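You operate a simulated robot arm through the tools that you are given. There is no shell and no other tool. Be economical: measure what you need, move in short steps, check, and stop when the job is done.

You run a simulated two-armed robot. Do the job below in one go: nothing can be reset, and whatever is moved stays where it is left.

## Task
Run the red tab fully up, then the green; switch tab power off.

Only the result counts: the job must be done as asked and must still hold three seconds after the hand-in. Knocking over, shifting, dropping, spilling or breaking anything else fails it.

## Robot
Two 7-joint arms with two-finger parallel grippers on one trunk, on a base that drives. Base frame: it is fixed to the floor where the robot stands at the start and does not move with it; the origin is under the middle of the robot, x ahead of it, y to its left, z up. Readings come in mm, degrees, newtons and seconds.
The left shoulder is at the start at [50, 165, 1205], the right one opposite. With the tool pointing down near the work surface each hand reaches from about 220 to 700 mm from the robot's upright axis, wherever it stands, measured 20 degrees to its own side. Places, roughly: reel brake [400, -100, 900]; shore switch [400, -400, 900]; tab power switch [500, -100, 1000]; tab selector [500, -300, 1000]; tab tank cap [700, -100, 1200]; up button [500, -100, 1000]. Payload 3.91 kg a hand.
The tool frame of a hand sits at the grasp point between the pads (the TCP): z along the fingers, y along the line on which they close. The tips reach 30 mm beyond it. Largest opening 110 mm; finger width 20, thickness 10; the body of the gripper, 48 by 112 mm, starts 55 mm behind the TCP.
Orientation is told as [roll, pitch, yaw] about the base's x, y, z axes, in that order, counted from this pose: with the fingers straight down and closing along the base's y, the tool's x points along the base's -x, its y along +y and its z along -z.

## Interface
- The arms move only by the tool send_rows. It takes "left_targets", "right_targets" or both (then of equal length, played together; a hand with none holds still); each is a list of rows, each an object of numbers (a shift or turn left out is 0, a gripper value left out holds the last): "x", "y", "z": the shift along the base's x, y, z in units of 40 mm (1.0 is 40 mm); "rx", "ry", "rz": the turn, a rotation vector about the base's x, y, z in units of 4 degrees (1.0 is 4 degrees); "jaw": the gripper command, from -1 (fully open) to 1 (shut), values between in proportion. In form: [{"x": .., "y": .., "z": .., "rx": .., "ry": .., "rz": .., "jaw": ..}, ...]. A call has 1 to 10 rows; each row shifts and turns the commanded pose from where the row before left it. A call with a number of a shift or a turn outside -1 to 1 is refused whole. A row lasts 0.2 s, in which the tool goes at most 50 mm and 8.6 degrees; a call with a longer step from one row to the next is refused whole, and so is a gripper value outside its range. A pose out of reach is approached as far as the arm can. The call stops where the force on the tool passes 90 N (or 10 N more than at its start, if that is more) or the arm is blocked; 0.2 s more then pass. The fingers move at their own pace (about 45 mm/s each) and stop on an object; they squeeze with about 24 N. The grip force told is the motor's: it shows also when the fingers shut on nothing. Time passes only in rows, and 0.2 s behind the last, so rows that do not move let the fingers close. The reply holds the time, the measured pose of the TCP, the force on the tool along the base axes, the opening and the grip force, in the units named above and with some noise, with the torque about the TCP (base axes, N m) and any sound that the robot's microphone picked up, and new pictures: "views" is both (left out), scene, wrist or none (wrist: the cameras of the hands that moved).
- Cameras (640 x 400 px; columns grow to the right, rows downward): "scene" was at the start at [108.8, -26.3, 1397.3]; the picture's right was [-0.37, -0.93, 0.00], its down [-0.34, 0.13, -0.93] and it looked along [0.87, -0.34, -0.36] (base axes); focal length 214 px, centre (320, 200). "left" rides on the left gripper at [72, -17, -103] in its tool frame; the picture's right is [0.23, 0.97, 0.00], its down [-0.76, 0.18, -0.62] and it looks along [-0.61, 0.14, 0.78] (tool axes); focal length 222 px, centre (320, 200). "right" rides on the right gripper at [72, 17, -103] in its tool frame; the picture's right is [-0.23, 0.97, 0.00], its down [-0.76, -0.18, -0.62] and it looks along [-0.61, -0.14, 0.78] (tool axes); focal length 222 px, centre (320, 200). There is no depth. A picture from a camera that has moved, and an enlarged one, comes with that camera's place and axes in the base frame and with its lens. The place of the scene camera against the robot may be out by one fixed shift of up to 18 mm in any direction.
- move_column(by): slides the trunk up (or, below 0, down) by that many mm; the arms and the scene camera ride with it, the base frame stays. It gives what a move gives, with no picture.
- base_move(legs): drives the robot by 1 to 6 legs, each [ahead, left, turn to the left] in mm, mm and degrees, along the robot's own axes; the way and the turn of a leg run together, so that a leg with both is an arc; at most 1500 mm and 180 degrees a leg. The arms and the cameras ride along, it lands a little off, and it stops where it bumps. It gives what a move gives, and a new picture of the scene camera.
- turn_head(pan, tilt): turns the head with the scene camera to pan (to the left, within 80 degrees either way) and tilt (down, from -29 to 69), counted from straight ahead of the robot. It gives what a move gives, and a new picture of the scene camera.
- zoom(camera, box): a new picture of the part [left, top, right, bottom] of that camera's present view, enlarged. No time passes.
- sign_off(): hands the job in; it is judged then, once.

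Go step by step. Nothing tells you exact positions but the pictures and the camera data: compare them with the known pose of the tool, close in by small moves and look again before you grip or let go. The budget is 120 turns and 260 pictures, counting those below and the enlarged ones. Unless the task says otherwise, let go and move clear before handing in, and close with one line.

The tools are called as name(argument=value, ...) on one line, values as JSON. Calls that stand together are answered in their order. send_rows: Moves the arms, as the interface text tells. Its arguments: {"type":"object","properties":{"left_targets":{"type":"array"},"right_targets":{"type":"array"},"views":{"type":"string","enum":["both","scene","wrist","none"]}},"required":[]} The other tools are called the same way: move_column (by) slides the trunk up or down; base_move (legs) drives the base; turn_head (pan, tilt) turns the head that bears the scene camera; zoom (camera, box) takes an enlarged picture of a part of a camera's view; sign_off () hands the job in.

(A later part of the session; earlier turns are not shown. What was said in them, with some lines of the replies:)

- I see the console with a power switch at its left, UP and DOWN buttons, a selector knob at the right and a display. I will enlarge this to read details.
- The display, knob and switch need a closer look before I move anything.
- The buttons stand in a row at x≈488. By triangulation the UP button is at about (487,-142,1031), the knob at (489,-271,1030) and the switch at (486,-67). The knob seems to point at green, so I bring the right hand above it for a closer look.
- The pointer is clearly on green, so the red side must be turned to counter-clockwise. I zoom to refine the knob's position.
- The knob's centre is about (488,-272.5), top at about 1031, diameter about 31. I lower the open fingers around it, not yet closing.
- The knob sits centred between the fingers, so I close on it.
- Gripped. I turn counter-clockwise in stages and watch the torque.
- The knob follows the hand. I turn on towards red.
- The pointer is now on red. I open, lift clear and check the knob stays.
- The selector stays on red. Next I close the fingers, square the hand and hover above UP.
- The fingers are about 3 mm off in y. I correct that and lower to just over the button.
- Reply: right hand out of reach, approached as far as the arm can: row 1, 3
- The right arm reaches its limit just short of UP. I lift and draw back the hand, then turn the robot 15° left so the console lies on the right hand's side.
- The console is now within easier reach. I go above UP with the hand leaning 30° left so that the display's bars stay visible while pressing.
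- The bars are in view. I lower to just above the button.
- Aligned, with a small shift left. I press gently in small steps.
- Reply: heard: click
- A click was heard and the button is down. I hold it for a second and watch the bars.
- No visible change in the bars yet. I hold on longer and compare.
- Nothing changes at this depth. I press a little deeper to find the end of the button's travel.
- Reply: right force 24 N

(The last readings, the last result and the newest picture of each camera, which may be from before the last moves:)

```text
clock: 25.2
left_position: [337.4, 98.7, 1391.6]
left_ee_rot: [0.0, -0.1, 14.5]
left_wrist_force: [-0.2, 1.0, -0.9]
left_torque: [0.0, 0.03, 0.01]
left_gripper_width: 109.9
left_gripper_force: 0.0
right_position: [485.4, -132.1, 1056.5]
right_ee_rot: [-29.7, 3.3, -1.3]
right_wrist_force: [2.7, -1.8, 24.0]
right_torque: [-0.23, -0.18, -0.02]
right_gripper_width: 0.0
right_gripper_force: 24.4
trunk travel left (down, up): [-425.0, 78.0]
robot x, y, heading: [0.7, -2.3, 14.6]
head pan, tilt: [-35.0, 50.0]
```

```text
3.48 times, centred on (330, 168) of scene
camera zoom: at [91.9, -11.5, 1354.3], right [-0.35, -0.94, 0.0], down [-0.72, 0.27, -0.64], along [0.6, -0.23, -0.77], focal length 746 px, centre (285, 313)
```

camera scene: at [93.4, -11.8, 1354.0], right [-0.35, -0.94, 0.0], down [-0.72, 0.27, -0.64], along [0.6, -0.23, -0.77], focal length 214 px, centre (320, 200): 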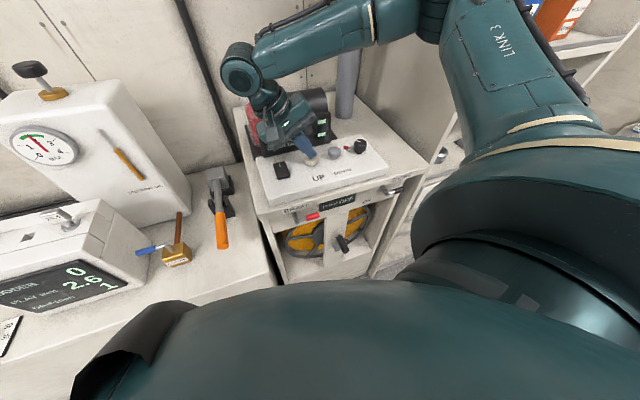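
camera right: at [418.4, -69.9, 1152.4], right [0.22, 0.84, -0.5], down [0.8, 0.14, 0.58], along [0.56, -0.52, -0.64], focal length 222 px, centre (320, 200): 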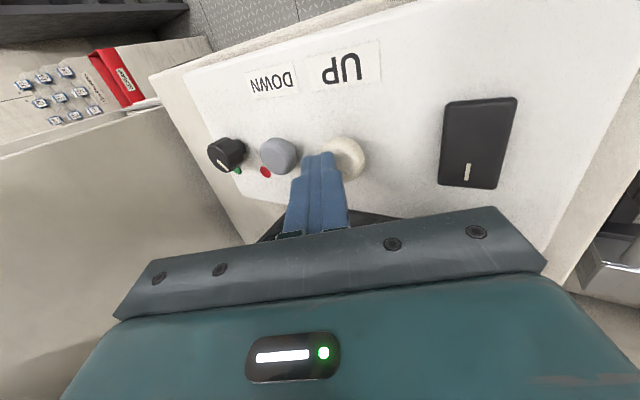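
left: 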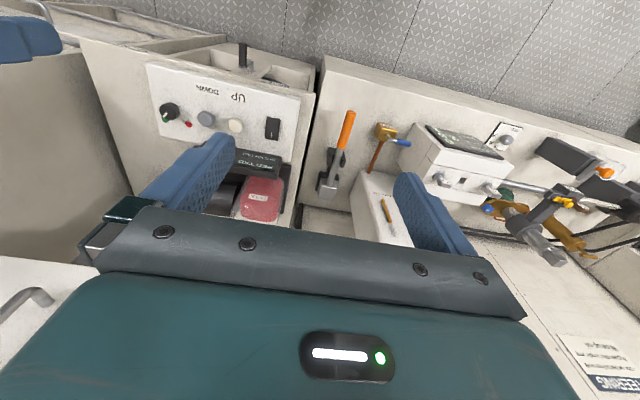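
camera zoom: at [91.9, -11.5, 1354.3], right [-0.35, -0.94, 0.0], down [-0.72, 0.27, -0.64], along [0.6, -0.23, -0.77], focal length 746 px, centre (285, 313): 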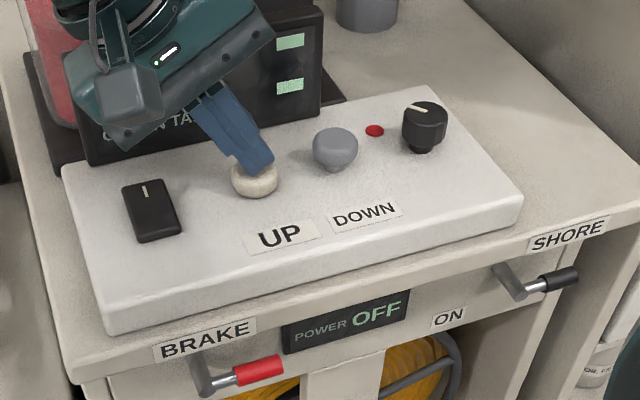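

The button is at its stop with no change. I release, lift clear, and inspect the display and switch.

send_rows(right_targets=[{"z": 0.5}, {"z": 1}, {"z": 1}, {"z": 1}], views="wrist")

zoom(camera="scene", box=[250, 110, 350, 190])

zoom(camera="right", box=[230, 40, 550, 240])

```text
clock: 26.2
left_position: [338.8, 98.2, 1391.0]
left_ee_rot: [0.0, 0.0, 14.5]
left_wrist_force: [-0.2, 0.3, -1.0]
left_torque: [0.04, -0.01, 0.0]
left_gripper_width: 110.0
left_gripper_force: 0.0
right_position: [486.7, -133.8, 1193.2]
right_ee_rot: [-29.6, 3.4, -1.3]
right_wrist_force: [-0.3, 1.1, 1.5]
right_torque: [0.0, 0.02, -0.01]
right_gripper_width: 0.0
right_gripper_force: 24.1
trunk travel left (down, up): [-425.0, 78.0]
robot x, y, heading: [0.8, -1.3, 14.4]
head pan, tilt: [-35.0, 50.0]
camera right: at [419.6, -68.2, 1278.5], right [0.22, 0.84, -0.49], down [0.8, 0.14, 0.58], along [0.56, -0.52, -0.64], focal length 222 px, centre (320, 200)
```

right: 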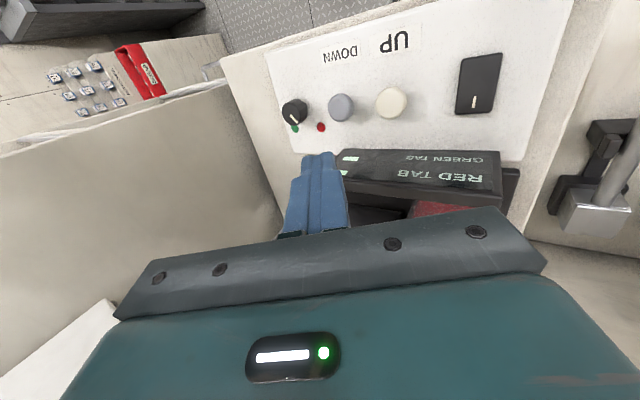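

```text
5.00 times, centred on (300, 150) of scene
camera zoom: at [93.2, -11.8, 1353.9], right [-0.35, -0.94, 0.0], down [-0.72, 0.27, -0.64], along [0.6, -0.23, -0.77], focal length 1072 px, centre (420, 450)
```

zoom: 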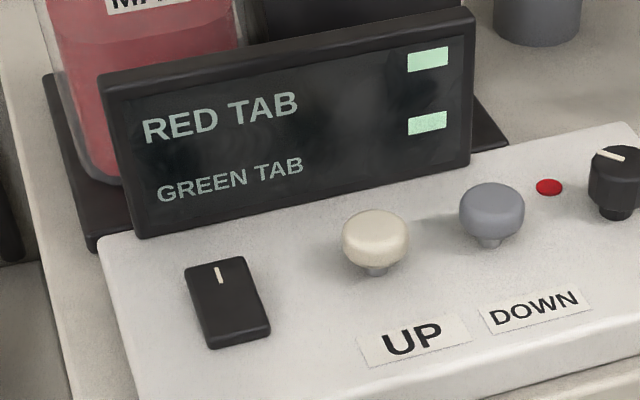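

```text
2.00 times, centred on (390, 140) of right
camera zoom: at [419.6, -68.2, 1278.5], right [0.22, 0.84, -0.49], down [0.8, 0.14, 0.58], along [0.56, -0.52, -0.64], focal length 444 px, centre (180, 320)
```

zoom: 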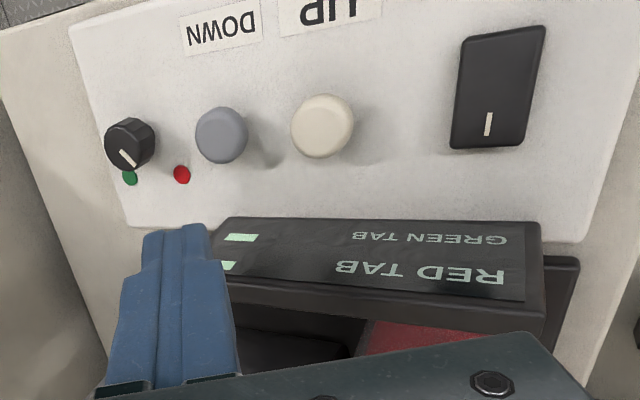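

The display's blocks look like "no reading" dashes, so the tab power may actually be off. I look closely at the rocker's tilt.

zoom(camera="right", box=[445, 45, 515, 125])

zoom(camera="scene", box=[265, 150, 325, 190])

zoom(camera="left", box=[0, 0, 640, 400])

```text
5.00 times, centred on (480, 85) of right
camera zoom: at [419.6, -68.2, 1278.5], right [0.22, 0.84, -0.49], down [0.8, 0.14, 0.58], along [0.56, -0.52, -0.64], focal length 1111 px, centre (-480, 775)
```

zoom: 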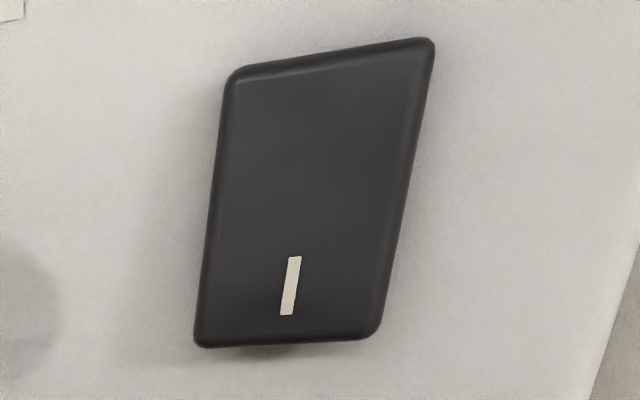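

```text
10.00 times, centred on (295, 170) of scene
camera zoom: at [93.2, -11.8, 1353.9], right [-0.35, -0.94, 0.0], down [-0.72, 0.27, -0.64], along [0.6, -0.23, -0.77], focal length 2145 px, centre (570, 500)
```

zoom: 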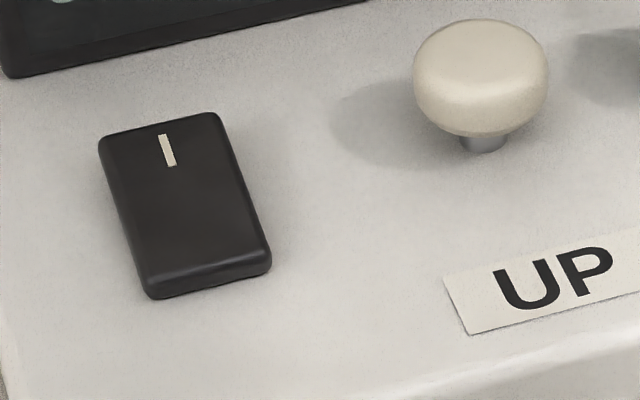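

```text
1.00 times, centred on (320, 200) of left (not enlarged: the box is as wide or as high as the picture)
camera zoom: at [272.7, 63.9, 1494.2], right [-0.46, 0.89, 0.0], down [0.69, 0.36, 0.62], along [0.55, 0.29, -0.78], focal length 222 px, centre (320, 200)
```

zoom: 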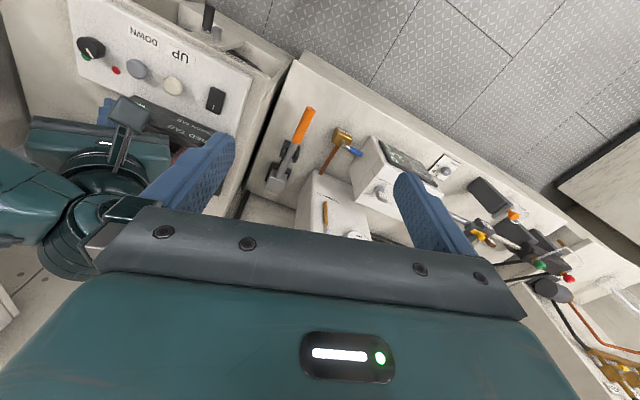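

The far end of the rocker (with the "I") stands raised, so the power is off and must be switched on first. I move above that far end, hand upright.

send_rows(right_targets=[{"x": 0.04, "y": 0.17, "z": -0.195, "rx": 0.75}, {"x": 0.04, "y": 0.17, "z": -0.195, "rx": 0.75}, {"x": 0.04, "y": 0.17, "z": -0.195, "rx": 0.75}, {"x": 0.04, "y": 0.17, "z": -0.195, "rx": 0.75}, {"x": 0.04, "y": 0.17, "z": -0.195, "rx": 0.75}, {"x": 0.04, "y": 0.17, "z": -0.195, "rx": 0.75}, {"x": 0.04, "y": 0.17, "z": -0.195, "rx": 0.75}, {"x": 0.04, "y": 0.17, "z": -0.195, "rx": 0.75}, {"x": 0.04, "y": 0.17, "z": -0.195, "rx": 0.75}, {"x": 0.04, "y": 0.17, "z": -0.195, "rx": 0.75}], views="wrist")

zoom(camera="scene", box=[240, 110, 420, 225])

```text
clock: 28.4
left_position: [336.9, 97.8, 1390.9]
left_ee_rot: [0.1, 0.0, 14.5]
left_wrist_force: [0.2, 0.3, 0.0]
left_torque: [0.01, 0.03, -0.02]
left_gripper_width: 110.2
left_gripper_force: 0.0
right_position: [504.5, -64.1, 1116.3]
right_ee_rot: [0.4, 3.6, 0.5]
right_wrist_force: [-0.7, -0.2, -0.2]
right_torque: [-0.03, -0.03, -0.01]
right_gripper_width: 0.2
right_gripper_force: 24.0
trunk travel left (down, up): [-425.0, 78.0]
robot x, y, heading: [4.2, -1.2, 14.3]
head pan, tilt: [-35.0, 50.0]
camera right: at [437.4, -49.9, 1223.2], right [0.22, 0.98, -0.01], down [0.8, -0.17, 0.57], along [0.56, -0.13, -0.82], focal length 222 px, centre (320, 200)
```

right: 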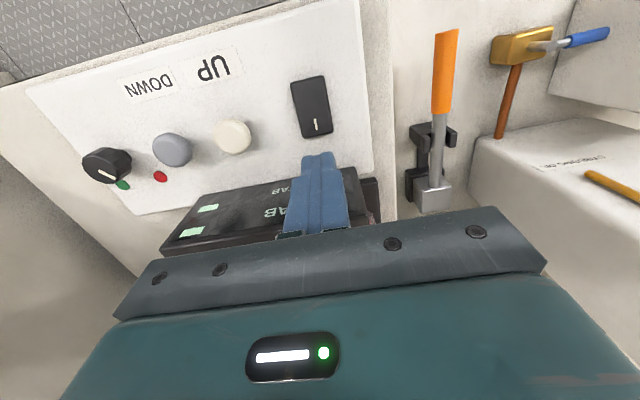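

```text
3.48 times, centred on (330, 168) of scene
camera zoom: at [93.7, -11.9, 1353.9], right [-0.35, -0.94, 0.0], down [-0.72, 0.27, -0.64], along [0.6, -0.23, -0.77], focal length 746 px, centre (285, 313)
```

zoom: 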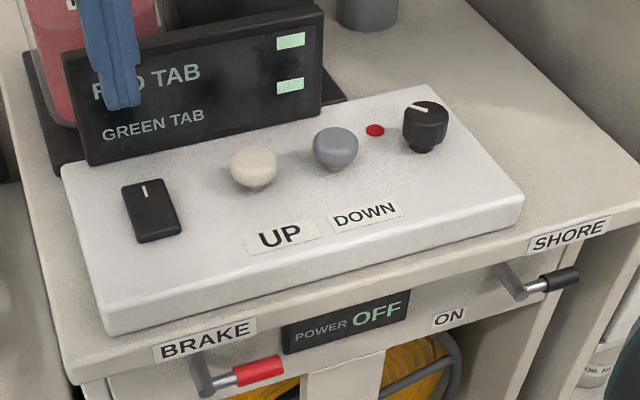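

The mark is at about (494,-68) and the far edge at x≈505. I align over it and come down close.

send_rows(right_targets=[{"x": -0.19, "y": -0.09, "z": -0.5, "ry": -0.9}, {"z": -0.5}, {"z": -0.35}], views="wrist")

zoom(camera="scene", box=[250, 120, 350, 190])

```text
clock: 29.2
left_position: [338.8, 98.0, 1391.6]
left_ee_rot: [0.0, 0.0, 14.5]
left_wrist_force: [-0.1, 0.0, -0.1]
left_torque: [-0.02, 0.0, 0.01]
left_gripper_width: 110.0
left_gripper_force: 0.0
right_position: [494.6, -68.3, 1062.3]
right_ee_rot: [0.3, 0.0, 0.6]
right_wrist_force: [0.0, 0.4, 0.1]
right_torque: [0.01, -0.01, 0.04]
right_gripper_width: 0.3
right_gripper_force: 23.8
trunk travel left (down, up): [-425.0, 78.0]
robot x, y, heading: [0.9, -0.2, 14.3]
head pan, tilt: [-35.0, 50.0]
camera right: at [423.1, -53.3, 1165.2], right [0.22, 0.98, 0.01], down [0.76, -0.17, 0.62], along [0.61, -0.13, -0.78], focal length 222 px, centre (320, 200)
```

right: 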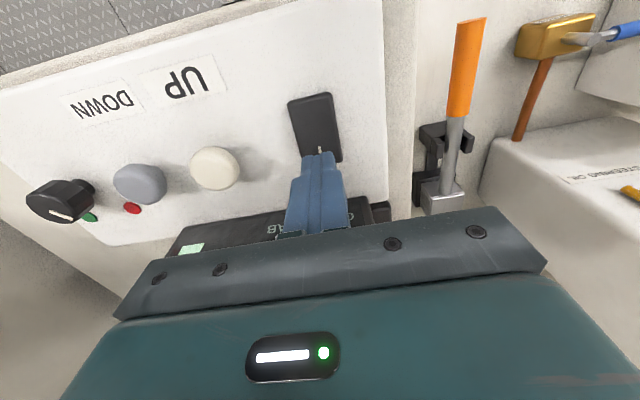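

```text
5.71 times, centred on (300, 155) of scene
camera zoom: at [93.6, -11.8, 1353.9], right [-0.35, -0.94, 0.0], down [-0.72, 0.27, -0.64], along [0.6, -0.23, -0.77], focal length 1226 px, centre (434, 457)
```

zoom: 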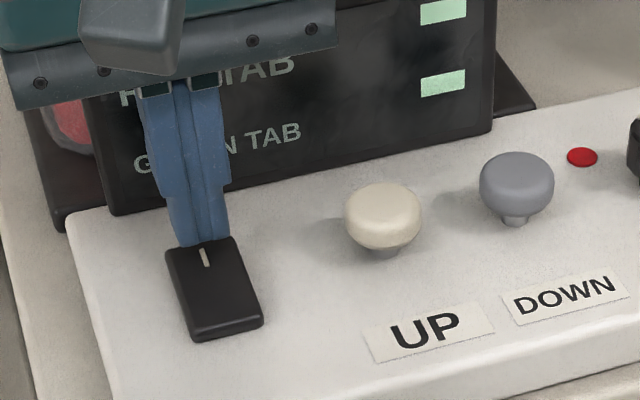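

Good alignment. I press down in small steps.

send_rows(right_targets=[{"z": -0.1}, {"z": -0.08}, {"z": -0.06}, {"z": -0.06}], views="none")

zoom(camera="scene", box=[250, 120, 350, 190])

```text
clock: 30.2
left_position: [339.2, 98.3, 1391.4]
left_ee_rot: [-0.1, 0.0, 14.5]
left_wrist_force: [-0.7, 0.3, 0.4]
left_torque: [-0.03, 0.02, 0.01]
left_gripper_width: 110.1
left_gripper_force: 0.0
right_position: [495.5, -69.0, 1050.7]
right_ee_rot: [0.3, -0.1, 0.7]
right_wrist_force: [1.4, 0.4, 2.7]
right_torque: [-0.04, -0.03, 0.02]
right_gripper_width: 0.0
right_gripper_force: 24.4
trunk travel left (down, up): [-425.0, 78.0]
robot x, y, heading: [3.9, -0.0, 14.4]
head pan, tilt: [-35.0, 50.0]
```

```text
5.71 times, centred on (300, 155) of scene
camera zoom: at [93.5, -11.9, 1354.0], right [-0.35, -0.94, 0.0], down [-0.72, 0.27, -0.64], along [0.6, -0.23, -0.77], focal length 1226 px, centre (434, 457)
```

zoom: 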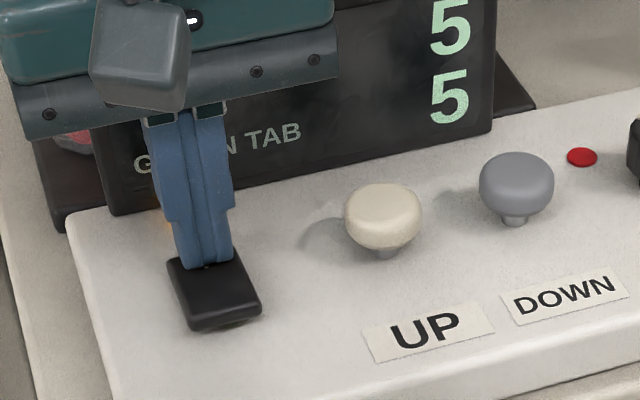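

Power is on and the display reads 5 and 5. I lift and return over UP with the lean.

send_rows(right_targets=[{"z": 0.9}, {"z": 0.9}, {"x": -0.031, "y": -0.2, "rx": -0.94}, {"x": -0.031, "y": -0.2, "rx": -0.94}, {"x": -0.031, "y": -0.2, "rx": -0.94}, {"x": -0.031, "y": -0.2, "rx": -0.94}, {"x": -0.031, "y": -0.2, "rx": -0.94}, {"x": -0.031, "y": -0.2, "rx": -0.94}, {"x": -0.031, "y": -0.2, "rx": -0.94}, {"x": -0.031, "y": -0.2, "rx": -0.94}], views="none")

zoom(camera="scene", box=[240, 110, 420, 225])

```text
clock: 32.4
left_position: [339.3, 98.4, 1391.0]
left_ee_rot: [0.1, 0.0, 14.6]
left_wrist_force: [0.8, -0.1, -0.5]
left_torque: [0.01, 0.04, 0.0]
left_gripper_width: 109.9
left_gripper_force: 0.2
right_position: [485.2, -132.8, 1120.6]
right_ee_rot: [-29.7, 0.3, 0.4]
right_wrist_force: [-0.5, -0.2, -0.3]
right_torque: [0.0, 0.02, -0.02]
right_gripper_width: 0.2
right_gripper_force: 24.9
trunk travel left (down, up): [-425.0, 78.0]
robot x, y, heading: [-0.9, 0.7, 14.4]
head pan, tilt: [-35.0, 50.0]
```

```text
3.48 times, centred on (330, 168) of scene
camera zoom: at [93.7, -11.8, 1353.9], right [-0.35, -0.94, 0.0], down [-0.72, 0.27, -0.64], along [0.6, -0.23, -0.77], focal length 746 px, centre (285, 313)
```

zoom: 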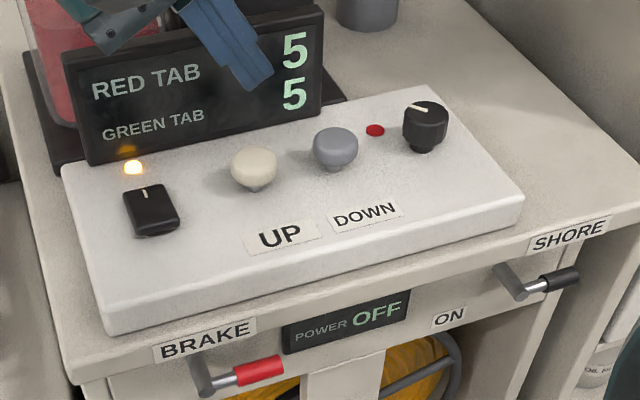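

The power lamp is lit. Now I press UP for red and read the display.

send_rows(right_targets=[{"z": -0.7}, {"z": -0.55}, {"z": -0.12}, {"z": -0.1}, {"z": -0.06}], views="none")

zoom(camera="scene", box=[240, 110, 420, 225])

```text
clock: 33.6
left_position: [337.8, 98.0, 1390.7]
left_ee_rot: [-0.1, -0.1, 14.5]
left_wrist_force: [0.0, -0.8, -0.3]
left_torque: [0.0, 0.04, 0.01]
left_gripper_width: 110.2
left_gripper_force: 0.1
right_position: [484.1, -131.2, 1060.5]
right_ee_rot: [-29.8, 0.2, 0.5]
right_wrist_force: [-1.2, -0.8, 1.9]
right_torque: [-0.03, 0.01, 0.03]
right_gripper_width: 0.0
right_gripper_force: 24.0
trunk travel left (down, up): [-425.0, 78.0]
robot x, y, heading: [0.1, -1.5, 14.3]
head pan, tilt: [-35.0, 50.0]
heard: click
```

```text
3.48 times, centred on (330, 168) of scene
camera zoom: at [93.3, -11.9, 1354.0], right [-0.35, -0.94, 0.0], down [-0.72, 0.27, -0.64], along [0.6, -0.23, -0.77], focal length 746 px, centre (285, 313)
```

zoom: 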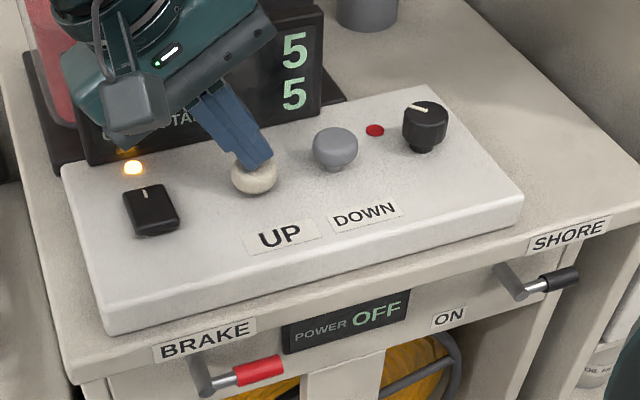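

send_rows(right_targets=[{"z": -0.03}, {}, {}, {}, {}], views="none")

zoom(camera="scene", box=[270, 110, 350, 160])

```text
clock: 34.8
left_position: [338.4, 98.4, 1390.5]
left_ee_rot: [0.1, 0.0, 14.5]
left_wrist_force: [0.0, -0.1, -0.3]
left_torque: [-0.01, 0.01, 0.02]
left_gripper_width: 110.2
left_gripper_force: 0.1
right_position: [485.6, -132.6, 1059.1]
right_ee_rot: [-29.8, 0.3, 0.5]
right_wrist_force: [-1.6, 0.4, 1.9]
right_torque: [0.0, 0.04, -0.01]
right_gripper_width: 0.0
right_gripper_force: 23.8
trunk travel left (down, up): [-425.0, 78.0]
robot x, y, heading: [-2.3, 0.4, 14.6]
head pan, tilt: [-35.0, 50.0]
```

```text
8.00 times, centred on (310, 135) of scene
camera zoom: at [93.3, -11.7, 1354.0], right [-0.35, -0.94, 0.0], down [-0.72, 0.27, -0.64], along [0.6, -0.23, -0.77], focal length 1716 px, centre (400, 720)
```

zoom: 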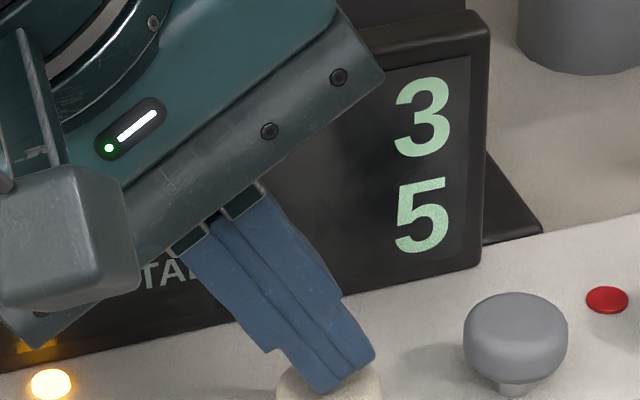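

Red has gone from 5 to 3 and falls as it rises, so I keep holding.

send_rows(right_targets=[{}, {}, {}, {}, {}, {}, {}, {}], views="none")

zoom(camera="scene", box=[270, 110, 350, 160])

```text
clock: 36.6
left_position: [338.3, 98.9, 1391.2]
left_ee_rot: [0.0, 0.0, 14.5]
left_wrist_force: [-0.3, -0.1, 0.3]
left_torque: [-0.04, 0.0, 0.0]
left_gripper_width: 110.3
left_gripper_force: 0.1
right_position: [484.1, -130.9, 1059.3]
right_ee_rot: [-29.8, 0.3, 0.5]
right_wrist_force: [0.3, 0.1, 2.5]
right_torque: [-0.03, 0.03, 0.01]
right_gripper_width: 0.2
right_gripper_force: 23.8
trunk travel left (down, up): [-425.0, 78.0]
robot x, y, heading: [-1.4, 1.4, 14.6]
head pan, tilt: [-35.0, 50.0]
```

```text
8.00 times, centred on (310, 135) of scene
camera zoom: at [93.4, -11.8, 1354.0], right [-0.35, -0.94, 0.0], down [-0.72, 0.27, -0.64], along [0.6, -0.23, -0.77], focal length 1716 px, centre (400, 720)
```

zoom: 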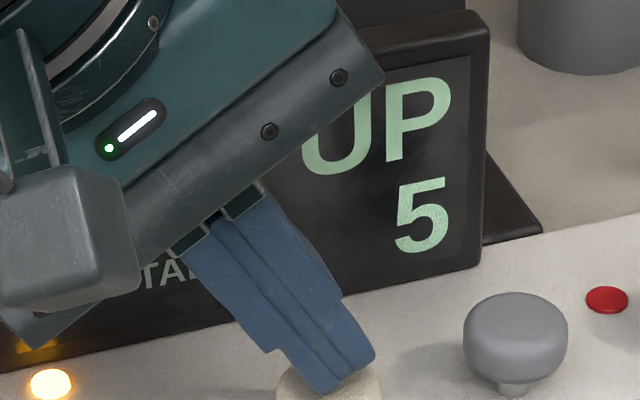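

The display shows UP for red. I release and travel to above the knob, upright.

send_rows(right_targets=[{"z": 0.8}, {"z": 0.8}, {"y": -0.4375, "rx": 0.94}, {"y": -0.4375, "rx": 0.94}, {"y": -0.4375, "rx": 0.94}, {"y": -0.4375, "rx": 0.94}, {"y": -0.4375, "rx": 0.94}, {"y": -0.4375, "rx": 0.94}, {"y": -0.4375, "rx": 0.94}, {"y": -0.4375, "rx": 0.94}], views="none")

send_rows(right_targets=[{"rz": 1, "jaw": -0.09}, {"rz": 1}, {"rz": 1}, {"rz": 1}, {"rz": 1}, {"rz": 1}, {"rz": 1}, {"rz": 1}, {"rz": 1}, {"rz": 1}], views="both")

zoom(camera="scene", box=[240, 110, 420, 225])

```text
clock: 38.8
left_position: [338.0, 97.8, 1391.3]
left_ee_rot: [0.0, -0.1, 14.5]
left_wrist_force: [-0.1, -1.2, -0.6]
left_torque: [0.0, -0.01, 0.01]
left_gripper_width: 109.8
left_gripper_force: 0.0
right_position: [484.8, -272.9, 1121.4]
right_ee_rot: [0.4, 0.0, 0.7]
right_wrist_force: [-0.1, -0.5, -0.7]
right_torque: [0.0, -0.04, 0.01]
right_gripper_width: 0.0
right_gripper_force: 23.7
trunk travel left (down, up): [-425.0, 78.0]
robot x, y, heading: [-0.3, -2.8, 14.7]
head pan, tilt: [-35.0, 50.0]
```

```text
clock: 41.0
left_position: [339.5, 98.3, 1391.2]
left_ee_rot: [-0.1, 0.0, 14.5]
left_wrist_force: [-0.6, 0.2, -0.8]
left_torque: [0.03, 0.02, -0.01]
left_gripper_width: 109.9
left_gripper_force: 0.0
right_position: [484.1, -271.4, 1123.0]
right_ee_rot: [0.4, 0.0, 40.7]
right_wrist_force: [0.3, -0.3, 0.0]
right_torque: [-0.01, -0.01, 0.02]
right_gripper_width: 59.9
right_gripper_force: 0.0
trunk travel left (down, up): [-425.0, 78.0]
robot x, y, heading: [0.7, -1.7, 14.8]
head pan, tilt: [-35.0, 50.0]
camera scene: at [93.6, -11.8, 1353.9], right [-0.35, -0.94, 0.0], down [-0.72, 0.27, -0.64], along [0.6, -0.23, -0.77], focal length 214 px, centre (320, 200)
camera right: at [420.5, -308.0, 1226.0], right [-0.46, 0.89, 0.01], down [0.7, 0.36, 0.62], along [0.55, 0.29, -0.78], focal length 222 px, centre (320, 200)
```

scene: 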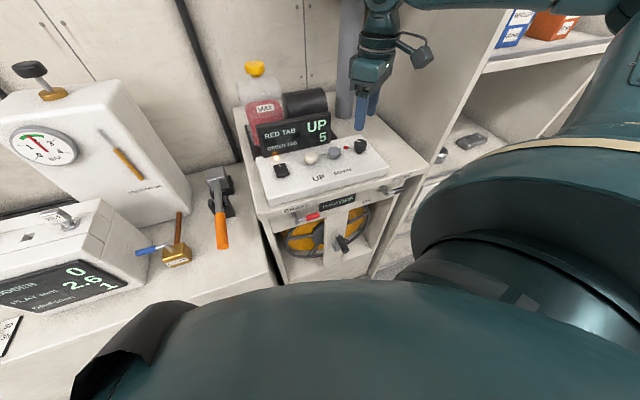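
right: 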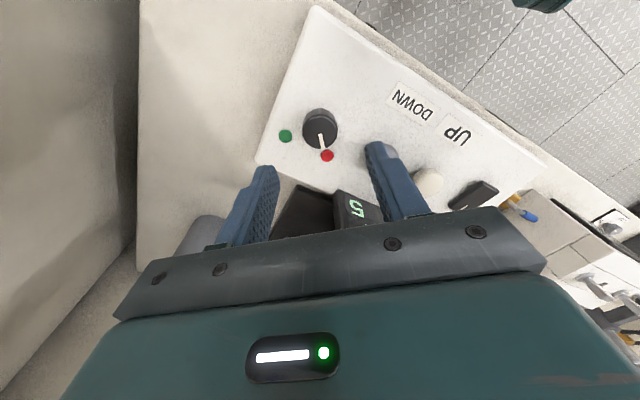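

```text
3.48 times, centred on (330, 168) of scene
camera zoom: at [93.6, -11.8, 1353.9], right [-0.35, -0.94, 0.0], down [-0.72, 0.27, -0.64], along [0.6, -0.23, -0.77], focal length 746 px, centre (285, 313)
```

zoom: 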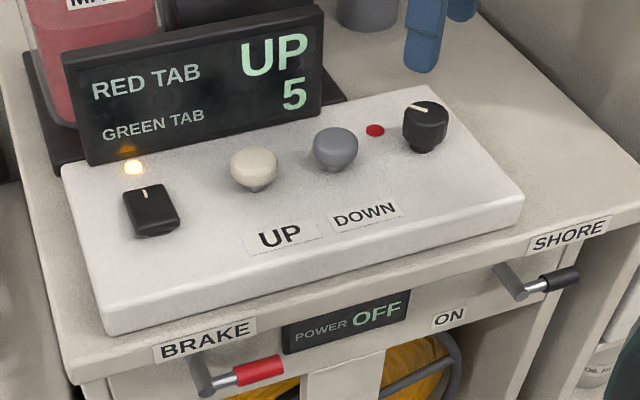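

Red shows UP and green 5. I lower around the knob again and close.

send_rows(right_targets=[{"x": 0.04, "z": -0.7}, {"z": -0.7}, {"z": -0.48}, {}, {"jaw": 1}, {}, {}], views="wrist")

```text
clock: 42.6
left_position: [337.6, 98.5, 1391.9]
left_ee_rot: [0.1, 0.0, 14.5]
left_wrist_force: [-0.2, -0.1, 0.4]
left_torque: [0.01, 0.0, 0.01]
left_gripper_width: 110.2
left_gripper_force: 0.1
right_position: [487.8, -270.4, 1049.1]
right_ee_rot: [0.4, 0.0, 40.6]
right_wrist_force: [-3.3, 4.1, -3.4]
right_torque: [0.25, -0.1, 0.03]
right_gripper_width: 31.5
right_gripper_force: 44.1
trunk travel left (down, up): [-425.0, 78.0]
robot x, y, heading: [2.6, -1.5, 14.3]
head pan, tilt: [-35.0, 50.0]
camera right: at [422.2, -306.5, 1151.9], right [-0.46, 0.89, 0.01], down [0.7, 0.36, 0.62], along [0.55, 0.29, -0.78], focal length 222 px, centre (320, 200)
```

right: 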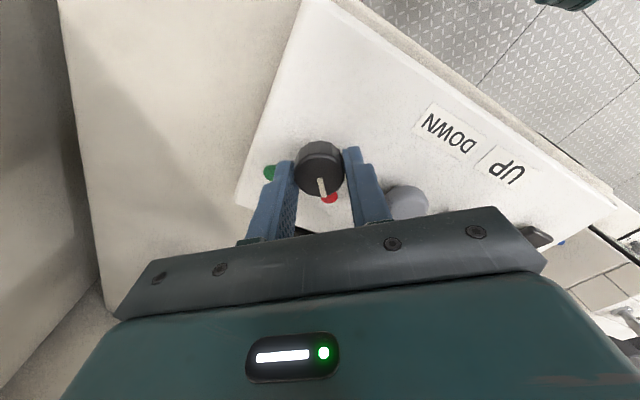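

Gripped. I turn 80° clockwise to green.

send_rows(right_targets=[{"rz": -1}, {"rz": -1}, {"rz": -1}, {"rz": -1}, {"rz": -1}, {"rz": -1}, {"rz": -1}, {"rz": -1}, {"rz": -1}, {"rz": -1}], views="none")

send_rows(right_targets=[{"rz": -1}, {"rz": -1}, {"rz": -1}, {"rz": -1}, {"rz": -1}, {"rz": -1}, {"rz": -1}, {"rz": -1}, {"rz": -1}, {"rz": -1}], views="wrist")

```text
clock: 44.8
left_position: [338.0, 98.7, 1391.2]
left_ee_rot: [0.0, 0.0, 14.5]
left_wrist_force: [0.1, -0.1, 0.5]
left_torque: [-0.02, -0.02, 0.01]
left_gripper_width: 110.3
left_gripper_force: 0.0
right_position: [488.0, -271.1, 1047.9]
right_ee_rot: [0.4, -0.2, 0.5]
right_wrist_force: [4.3, -2.2, 11.2]
right_torque: [-0.17, 0.23, 0.0]
right_gripper_width: 31.7
right_gripper_force: 44.7
trunk travel left (down, up): [-425.0, 78.0]
robot x, y, heading: [1.8, -1.5, 14.4]
head pan, tilt: [-35.0, 50.0]
```

```text
clock: 47.0
left_position: [336.8, 96.3, 1391.0]
left_ee_rot: [0.0, -0.1, 14.5]
left_wrist_force: [0.5, -0.4, 0.5]
left_torque: [0.01, 0.01, -0.04]
left_gripper_width: 109.8
left_gripper_force: 0.0
right_position: [486.9, -272.0, 1048.0]
right_ee_rot: [0.4, -0.2, -39.4]
right_wrist_force: [5.7, -17.0, 25.0]
right_torque: [-0.12, 0.03, 0.47]
right_gripper_width: 31.2
right_gripper_force: 44.8
trunk travel left (down, up): [-425.0, 78.0]
robot x, y, heading: [1.8, -0.4, 14.2]
head pan, tilt: [-35.0, 50.0]
camera right: at [441.3, -215.0, 1151.5], right [0.79, 0.61, 0.01], down [0.47, -0.62, 0.62], along [0.38, -0.49, -0.78], focal length 222 px, centre (320, 200)
```

right: 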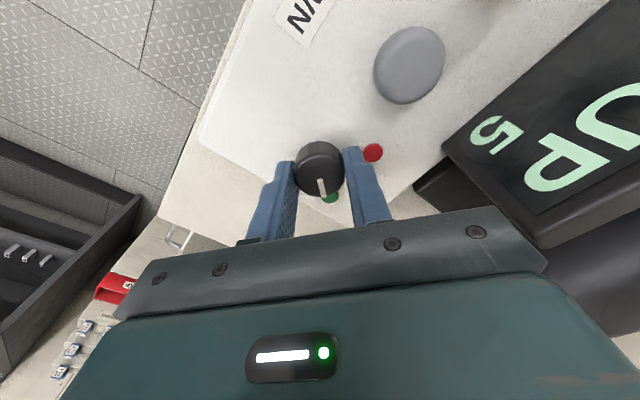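

The pointer is on green with a stop torque felt. I open, lift, and check.

send_rows(right_targets=[{"jaw": -0.09}, {}, {}, {"z": 0.6}, {"z": 0.7}, {"z": 0.7}], views="none")

zoom(camera="right", box=[260, 80, 400, 170])

```text
clock: 48.4
left_position: [338.7, 98.6, 1390.0]
left_ee_rot: [0.0, 0.2, 14.5]
left_wrist_force: [-0.1, 0.4, 0.2]
left_torque: [-0.01, 0.0, 0.01]
left_gripper_width: 110.0
left_gripper_force: 0.1
right_position: [486.7, -271.6, 1129.3]
right_ee_rot: [0.3, 0.1, -39.4]
right_wrist_force: [-0.2, -0.6, 0.0]
right_torque: [0.04, 0.01, -0.03]
right_gripper_width: 59.9
right_gripper_force: 0.1
trunk travel left (down, up): [-425.0, 78.0]
robot x, y, heading: [-0.3, -2.7, 14.7]
head pan, tilt: [-35.0, 50.0]
```

```text
4.44 times, centred on (330, 125) of right
camera zoom: at [441.0, -215.2, 1231.8], right [0.79, 0.61, 0.01], down [0.47, -0.62, 0.62], along [0.38, -0.49, -0.78], focal length 987 px, centre (276, 533)
```

zoom: 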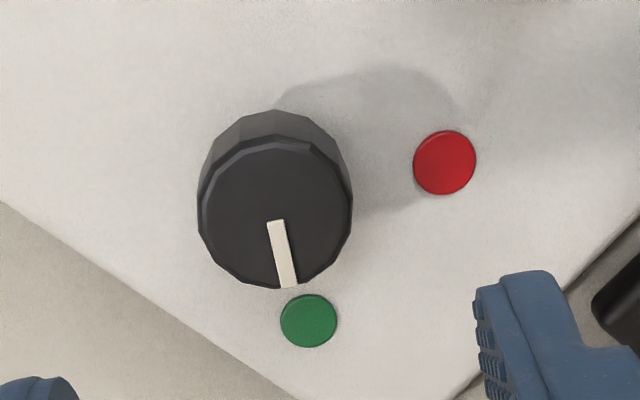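

The selector is on green. I close the hand and go back over UP with the same lean.

send_rows(right_targets=[{"rz": 1, "jaw": 1}, {"rz": 1}, {"rz": 1}, {"rz": 1}, {"rz": 1}, {"rz": 1}, {"rz": 1}, {"rz": 1}, {"rz": 1}, {"rz": 0.9}], views="none")

send_rows(right_targets=[{"y": 0.4375, "z": -0.03, "rx": -0.94}, {"y": 0.4375, "z": -0.03, "rx": -0.94}, {"y": 0.4375, "z": -0.03, "rx": -0.94}, {"y": 0.4375, "z": -0.03, "rx": -0.94}, {"y": 0.4375, "z": -0.03, "rx": -0.94}, {"y": 0.4375, "z": -0.03, "rx": -0.94}, {"y": 0.4375, "z": -0.03, "rx": -0.94}, {"y": 0.4375, "z": -0.03, "rx": -0.94}], views="wrist")

zoom(camera="scene", box=[240, 110, 420, 225])

```text
clock: 50.6
left_position: [338.8, 98.3, 1392.0]
left_ee_rot: [0.1, 0.1, 14.5]
left_wrist_force: [-0.6, -0.8, 0.3]
left_torque: [-0.02, -0.01, -0.01]
left_gripper_width: 109.9
left_gripper_force: 0.0
right_position: [486.7, -270.1, 1128.3]
right_ee_rot: [0.3, 0.0, 0.3]
right_wrist_force: [-1.4, -0.6, 0.2]
right_torque: [0.01, 0.01, -0.01]
right_gripper_width: 0.3
right_gripper_force: 23.6
trunk travel left (down, up): [-425.0, 78.0]
robot x, y, heading: [-2.1, 1.7, 14.9]
head pan, tilt: [-35.0, 50.0]
```

```text
clock: 52.4
left_position: [339.0, 98.0, 1390.7]
left_ee_rot: [-0.1, 0.0, 14.5]
left_wrist_force: [-0.1, -0.4, 0.0]
left_torque: [0.0, 0.02, 0.01]
left_gripper_width: 110.0
left_gripper_force: 0.1
right_position: [486.2, -131.7, 1119.3]
right_ee_rot: [-29.8, 0.1, 0.1]
right_wrist_force: [0.7, -0.7, -0.1]
right_torque: [-0.03, 0.05, 0.02]
right_gripper_width: 0.0
right_gripper_force: 24.2
trunk travel left (down, up): [-425.0, 78.0]
robot x, y, heading: [-0.4, -1.2, 14.8]
head pan, tilt: [-35.0, 50.0]
camera right: at [415.2, -66.5, 1199.0], right [0.22, 0.85, -0.48], down [0.76, 0.16, 0.63], along [0.61, -0.51, -0.61], focal length 222 px, centre (320, 200)
```

right: 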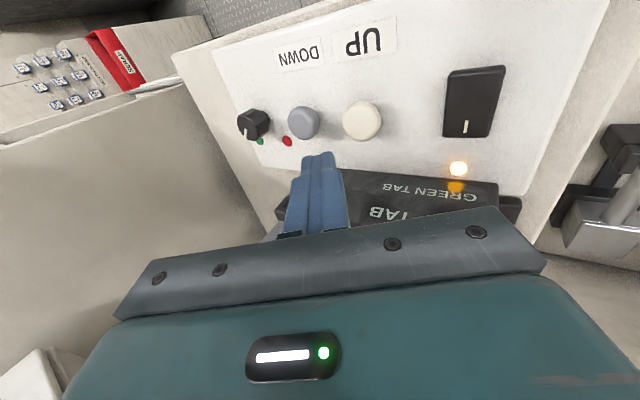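

```text
3.48 times, centred on (330, 168) of scene
camera zoom: at [94.3, -11.6, 1353.9], right [-0.35, -0.94, 0.0], down [-0.72, 0.27, -0.64], along [0.6, -0.23, -0.77], focal length 746 px, centre (285, 313)
```

zoom: 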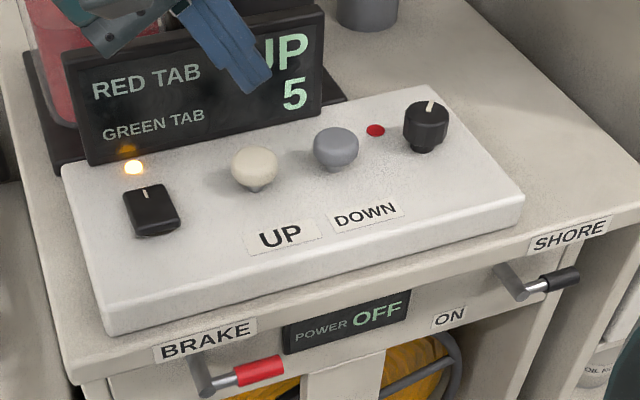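

I press UP for green and hold as before.

send_rows(right_targets=[{"z": -0.7}, {"z": -0.53}, {"z": -0.12}, {"z": -0.1}, {"z": -0.08}, {}, {}], views="none")

zoom(camera="scene", box=[270, 110, 350, 160])

```text
clock: 54.0
left_position: [338.4, 97.9, 1391.3]
left_ee_rot: [-0.1, 0.0, 14.5]
left_wrist_force: [0.3, -0.1, 0.2]
left_torque: [0.02, -0.03, -0.03]
left_gripper_width: 109.8
left_gripper_force: 0.0
right_position: [485.6, -130.6, 1058.0]
right_ee_rot: [-29.9, 0.1, 0.2]
right_wrist_force: [-0.3, -1.4, 4.6]
right_torque: [-0.06, -0.01, 0.03]
right_gripper_width: 0.0
right_gripper_force: 24.0
trunk travel left (down, up): [-425.0, 78.0]
robot x, y, heading: [-0.9, -2.4, 14.6]
head pan, tilt: [-35.0, 50.0]
heard: click
```

```text
8.00 times, centred on (310, 135) of scene
camera zoom: at [93.2, -11.8, 1354.0], right [-0.35, -0.94, 0.0], down [-0.72, 0.27, -0.64], along [0.6, -0.23, -0.77], focal length 1716 px, centre (400, 720)
```

zoom: 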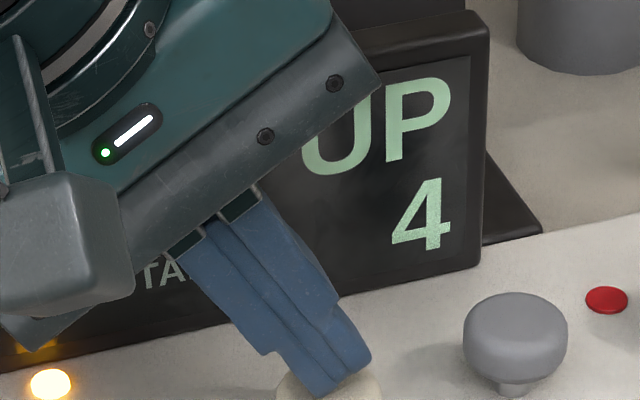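

Green is moving and reads 4. I hold on.

send_rows(right_targets=[{}, {}, {}, {}, {}, {}, {}, {}, {}, {}], views="none")

zoom(camera="scene", box=[270, 110, 350, 160])

```text
clock: 56.2
left_position: [338.7, 98.3, 1390.7]
left_ee_rot: [0.0, 0.0, 14.5]
left_wrist_force: [0.0, 0.4, -0.3]
left_torque: [0.0, 0.01, -0.02]
left_gripper_width: 110.1
left_gripper_force: 0.0
right_position: [487.1, -130.2, 1057.8]
right_ee_rot: [-29.8, 0.2, 0.2]
right_wrist_force: [-0.3, 0.1, 3.7]
right_torque: [-0.01, 0.0, -0.03]
right_gripper_width: 0.0
right_gripper_force: 24.2
trunk travel left (down, up): [-425.0, 78.0]
robot x, y, heading: [-1.2, -0.6, 14.4]
head pan, tilt: [-35.0, 50.0]
```

```text
8.00 times, centred on (310, 135) of scene
camera zoom: at [93.2, -11.6, 1354.0], right [-0.35, -0.94, 0.0], down [-0.72, 0.27, -0.64], along [0.6, -0.23, -0.77], focal length 1716 px, centre (400, 720)
```

zoom: 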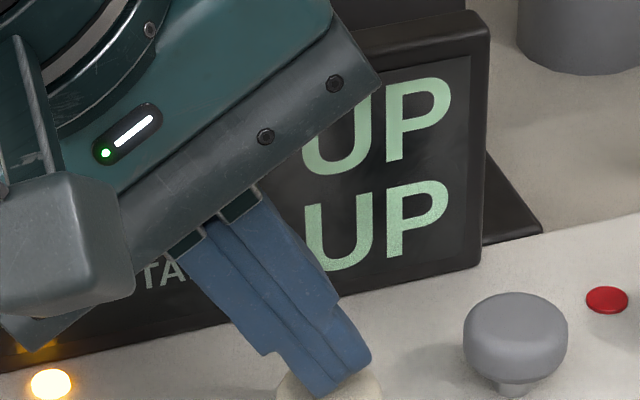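

Both read UP. I lift and go over the near end of the power rocker, upright.

send_rows(right_targets=[{"z": 0.8}, {"z": 0.8}, {"x": -0.053, "y": 0.195, "rx": 0.94}, {"x": -0.053, "y": 0.195, "rx": 0.94}, {"x": -0.053, "y": 0.195, "rx": 0.94}, {"x": -0.053, "y": 0.195, "rx": 0.94}, {"x": -0.053, "y": 0.195, "rx": 0.94}, {"x": -0.053, "y": 0.195, "rx": 0.94}, {"x": -0.053, "y": 0.195, "rx": 0.94}, {"x": -0.053, "y": 0.195, "rx": 0.94}], views="wrist")

send_rows(right_targets=[{"z": -0.7}, {"z": -0.6}], views="none")

zoom(camera="scene", box=[250, 110, 350, 190])

zoom(camera="right", box=[250, 80, 410, 180])

```text
clock: 58.4
left_position: [337.6, 98.6, 1391.3]
left_ee_rot: [0.0, 0.0, 14.5]
left_wrist_force: [0.0, 0.2, 0.0]
left_torque: [-0.01, 0.0, 0.0]
left_gripper_width: 110.0
left_gripper_force: 0.0
right_position: [471.6, -68.7, 1121.8]
right_ee_rot: [0.3, 0.0, 0.3]
right_wrist_force: [0.0, 1.1, -0.3]
right_torque: [-0.01, 0.05, 0.01]
right_gripper_width: 0.0
right_gripper_force: 23.9
trunk travel left (down, up): [-425.0, 78.0]
robot x, y, heading: [-1.8, 1.3, 14.6]
head pan, tilt: [-35.0, 50.0]
camera right: at [397.8, -54.1, 1224.5], right [0.22, 0.97, 0.01], down [0.76, -0.18, 0.62], along [0.61, -0.13, -0.78], focal length 222 px, centre (320, 200)
```

right: 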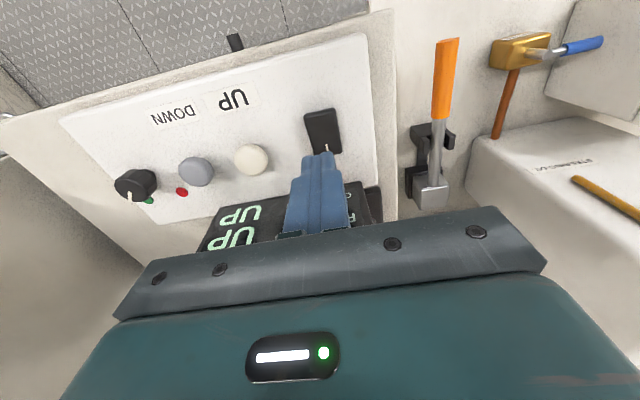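

```text
clock: 59.0
left_position: [337.8, 99.0, 1391.9]
left_ee_rot: [0.1, 0.0, 14.6]
left_wrist_force: [-0.3, 0.4, 0.9]
left_torque: [-0.01, 0.0, 0.0]
left_gripper_width: 110.3
left_gripper_force: 0.0
right_position: [470.5, -70.4, 1068.2]
right_ee_rot: [0.3, -0.1, 0.3]
right_wrist_force: [-1.2, 0.5, -0.4]
right_torque: [-0.04, 0.01, 0.05]
right_gripper_width: 0.0
right_gripper_force: 24.4
trunk travel left (down, up): [-425.0, 78.0]
robot x, y, heading: [-0.9, 0.4, 14.2]
head pan, tilt: [-35.0, 50.0]
```

```text
5.00 times, centred on (300, 150) of scene
camera zoom: at [93.7, -11.8, 1353.9], right [-0.35, -0.94, 0.0], down [-0.72, 0.27, -0.64], along [0.6, -0.23, -0.77], focal length 1072 px, centre (420, 450)
```

zoom: 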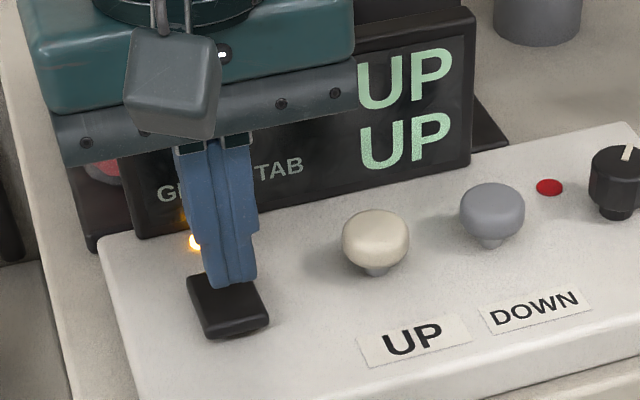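

```text
4.00 times, centred on (330, 130) of right
camera zoom: at [398.5, -54.6, 1171.6], right [0.22, 0.97, 0.01], down [0.76, -0.18, 0.62], along [0.61, -0.13, -0.78], focal length 888 px, centre (280, 480)
```

zoom: 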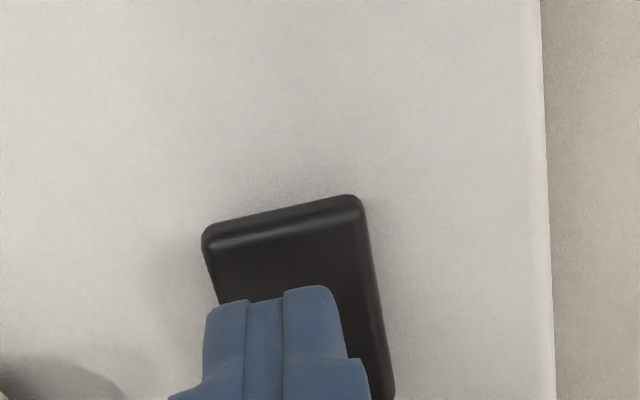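

I shift slightly and press the near end down gently.

send_rows(right_targets=[{"x": -0.06, "y": 0.05, "z": -0.12}, {"z": -0.12}, {"z": -0.1}, {"z": -0.06}, {"z": -0.05}], views="none")

zoom(camera="scene", box=[250, 110, 350, 190])

```text
clock: 60.2
left_position: [338.8, 98.2, 1390.9]
left_ee_rot: [0.0, 0.0, 14.5]
left_wrist_force: [0.3, -0.4, -0.4]
left_torque: [0.02, -0.01, -0.04]
left_gripper_width: 109.9
left_gripper_force: 0.2
right_position: [467.1, -67.4, 1050.8]
right_ee_rot: [0.2, 0.0, 0.1]
right_wrist_force: [-0.1, 1.0, 1.8]
right_torque: [0.05, 0.02, 0.01]
right_gripper_width: 0.0
right_gripper_force: 24.0
trunk travel left (down, up): [-425.0, 78.0]
robot x, y, heading: [-0.7, 0.4, 14.4]
head pan, tilt: [-35.0, 50.0]
```

```text
5.00 times, centred on (300, 150) of scene
camera zoom: at [93.3, -11.8, 1354.0], right [-0.35, -0.94, 0.0], down [-0.72, 0.27, -0.64], along [0.6, -0.23, -0.77], focal length 1072 px, centre (420, 450)
```

zoom: 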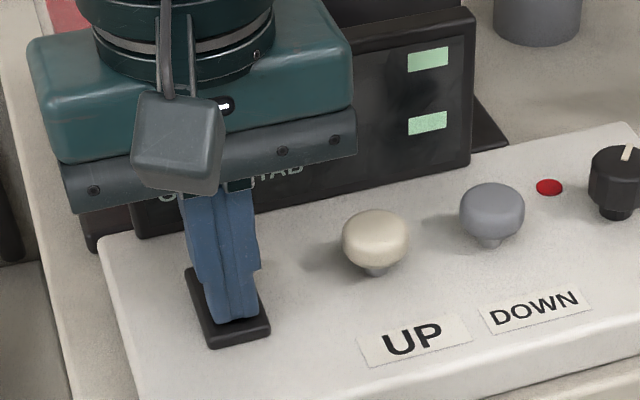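

The display has gone to dashes, so power is off. I lift straight up and verify.

send_rows(right_targets=[{"z": 0.6}, {"z": 1}, {"z": 1}, {"z": 1, "x": -0.6}, {"z": 0.5, "x": -0.6}], views="scene")

zoom(camera="scene", box=[240, 110, 420, 225])

```text
clock: 61.4
left_position: [338.2, 98.3, 1391.8]
left_ee_rot: [-0.1, 0.0, 14.5]
left_wrist_force: [0.2, -0.2, 1.0]
left_torque: [0.0, -0.02, 0.02]
left_gripper_width: 110.2
left_gripper_force: 0.2
right_position: [418.2, -67.2, 1216.1]
right_ee_rot: [0.2, 0.0, 0.2]
right_wrist_force: [0.3, -0.1, 0.8]
right_torque: [0.01, -0.01, 0.0]
right_gripper_width: 0.0
right_gripper_force: 24.6
trunk travel left (down, up): [-425.0, 78.0]
robot x, y, heading: [0.0, 0.4, 14.3]
head pan, tilt: [-35.0, 50.0]
camera scene: at [93.1, -11.9, 1354.0], right [-0.35, -0.94, 0.0], down [-0.72, 0.27, -0.64], along [0.6, -0.23, -0.77], focal length 214 px, centre (320, 200)
```

scene: 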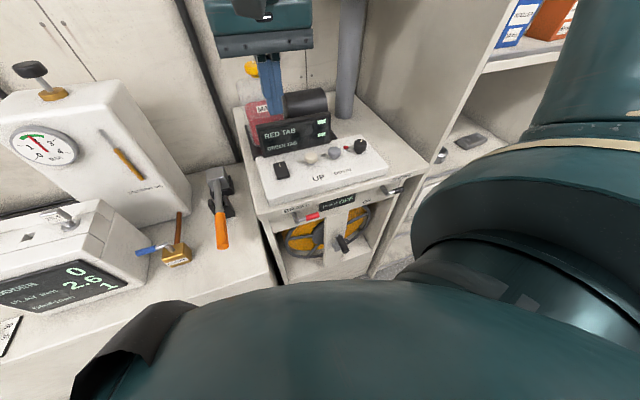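

```text
3.48 times, centred on (330, 168) of scene
camera zoom: at [93.1, -11.9, 1354.0], right [-0.35, -0.94, 0.0], down [-0.72, 0.27, -0.64], along [0.6, -0.23, -0.77], focal length 746 px, centre (285, 313)
```

zoom: 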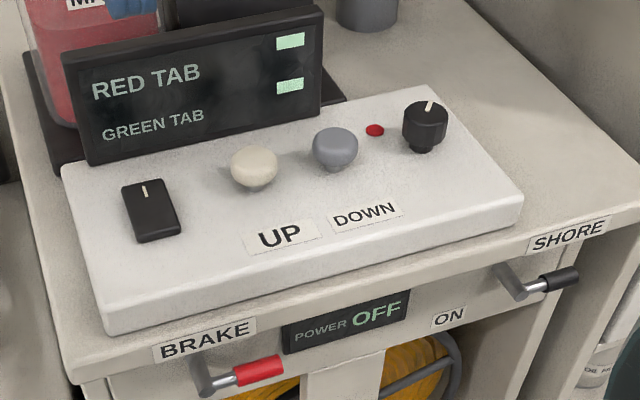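

The lamp is out, the rocker is at off and the hand is clear, so I hand in.

sign_off()

```text
The job is handed in.
```

The red tab was run fully up first, then the green (the display read UP for both), and tab power is switched off. It was off at the start, so I switched it on to run the tabs.
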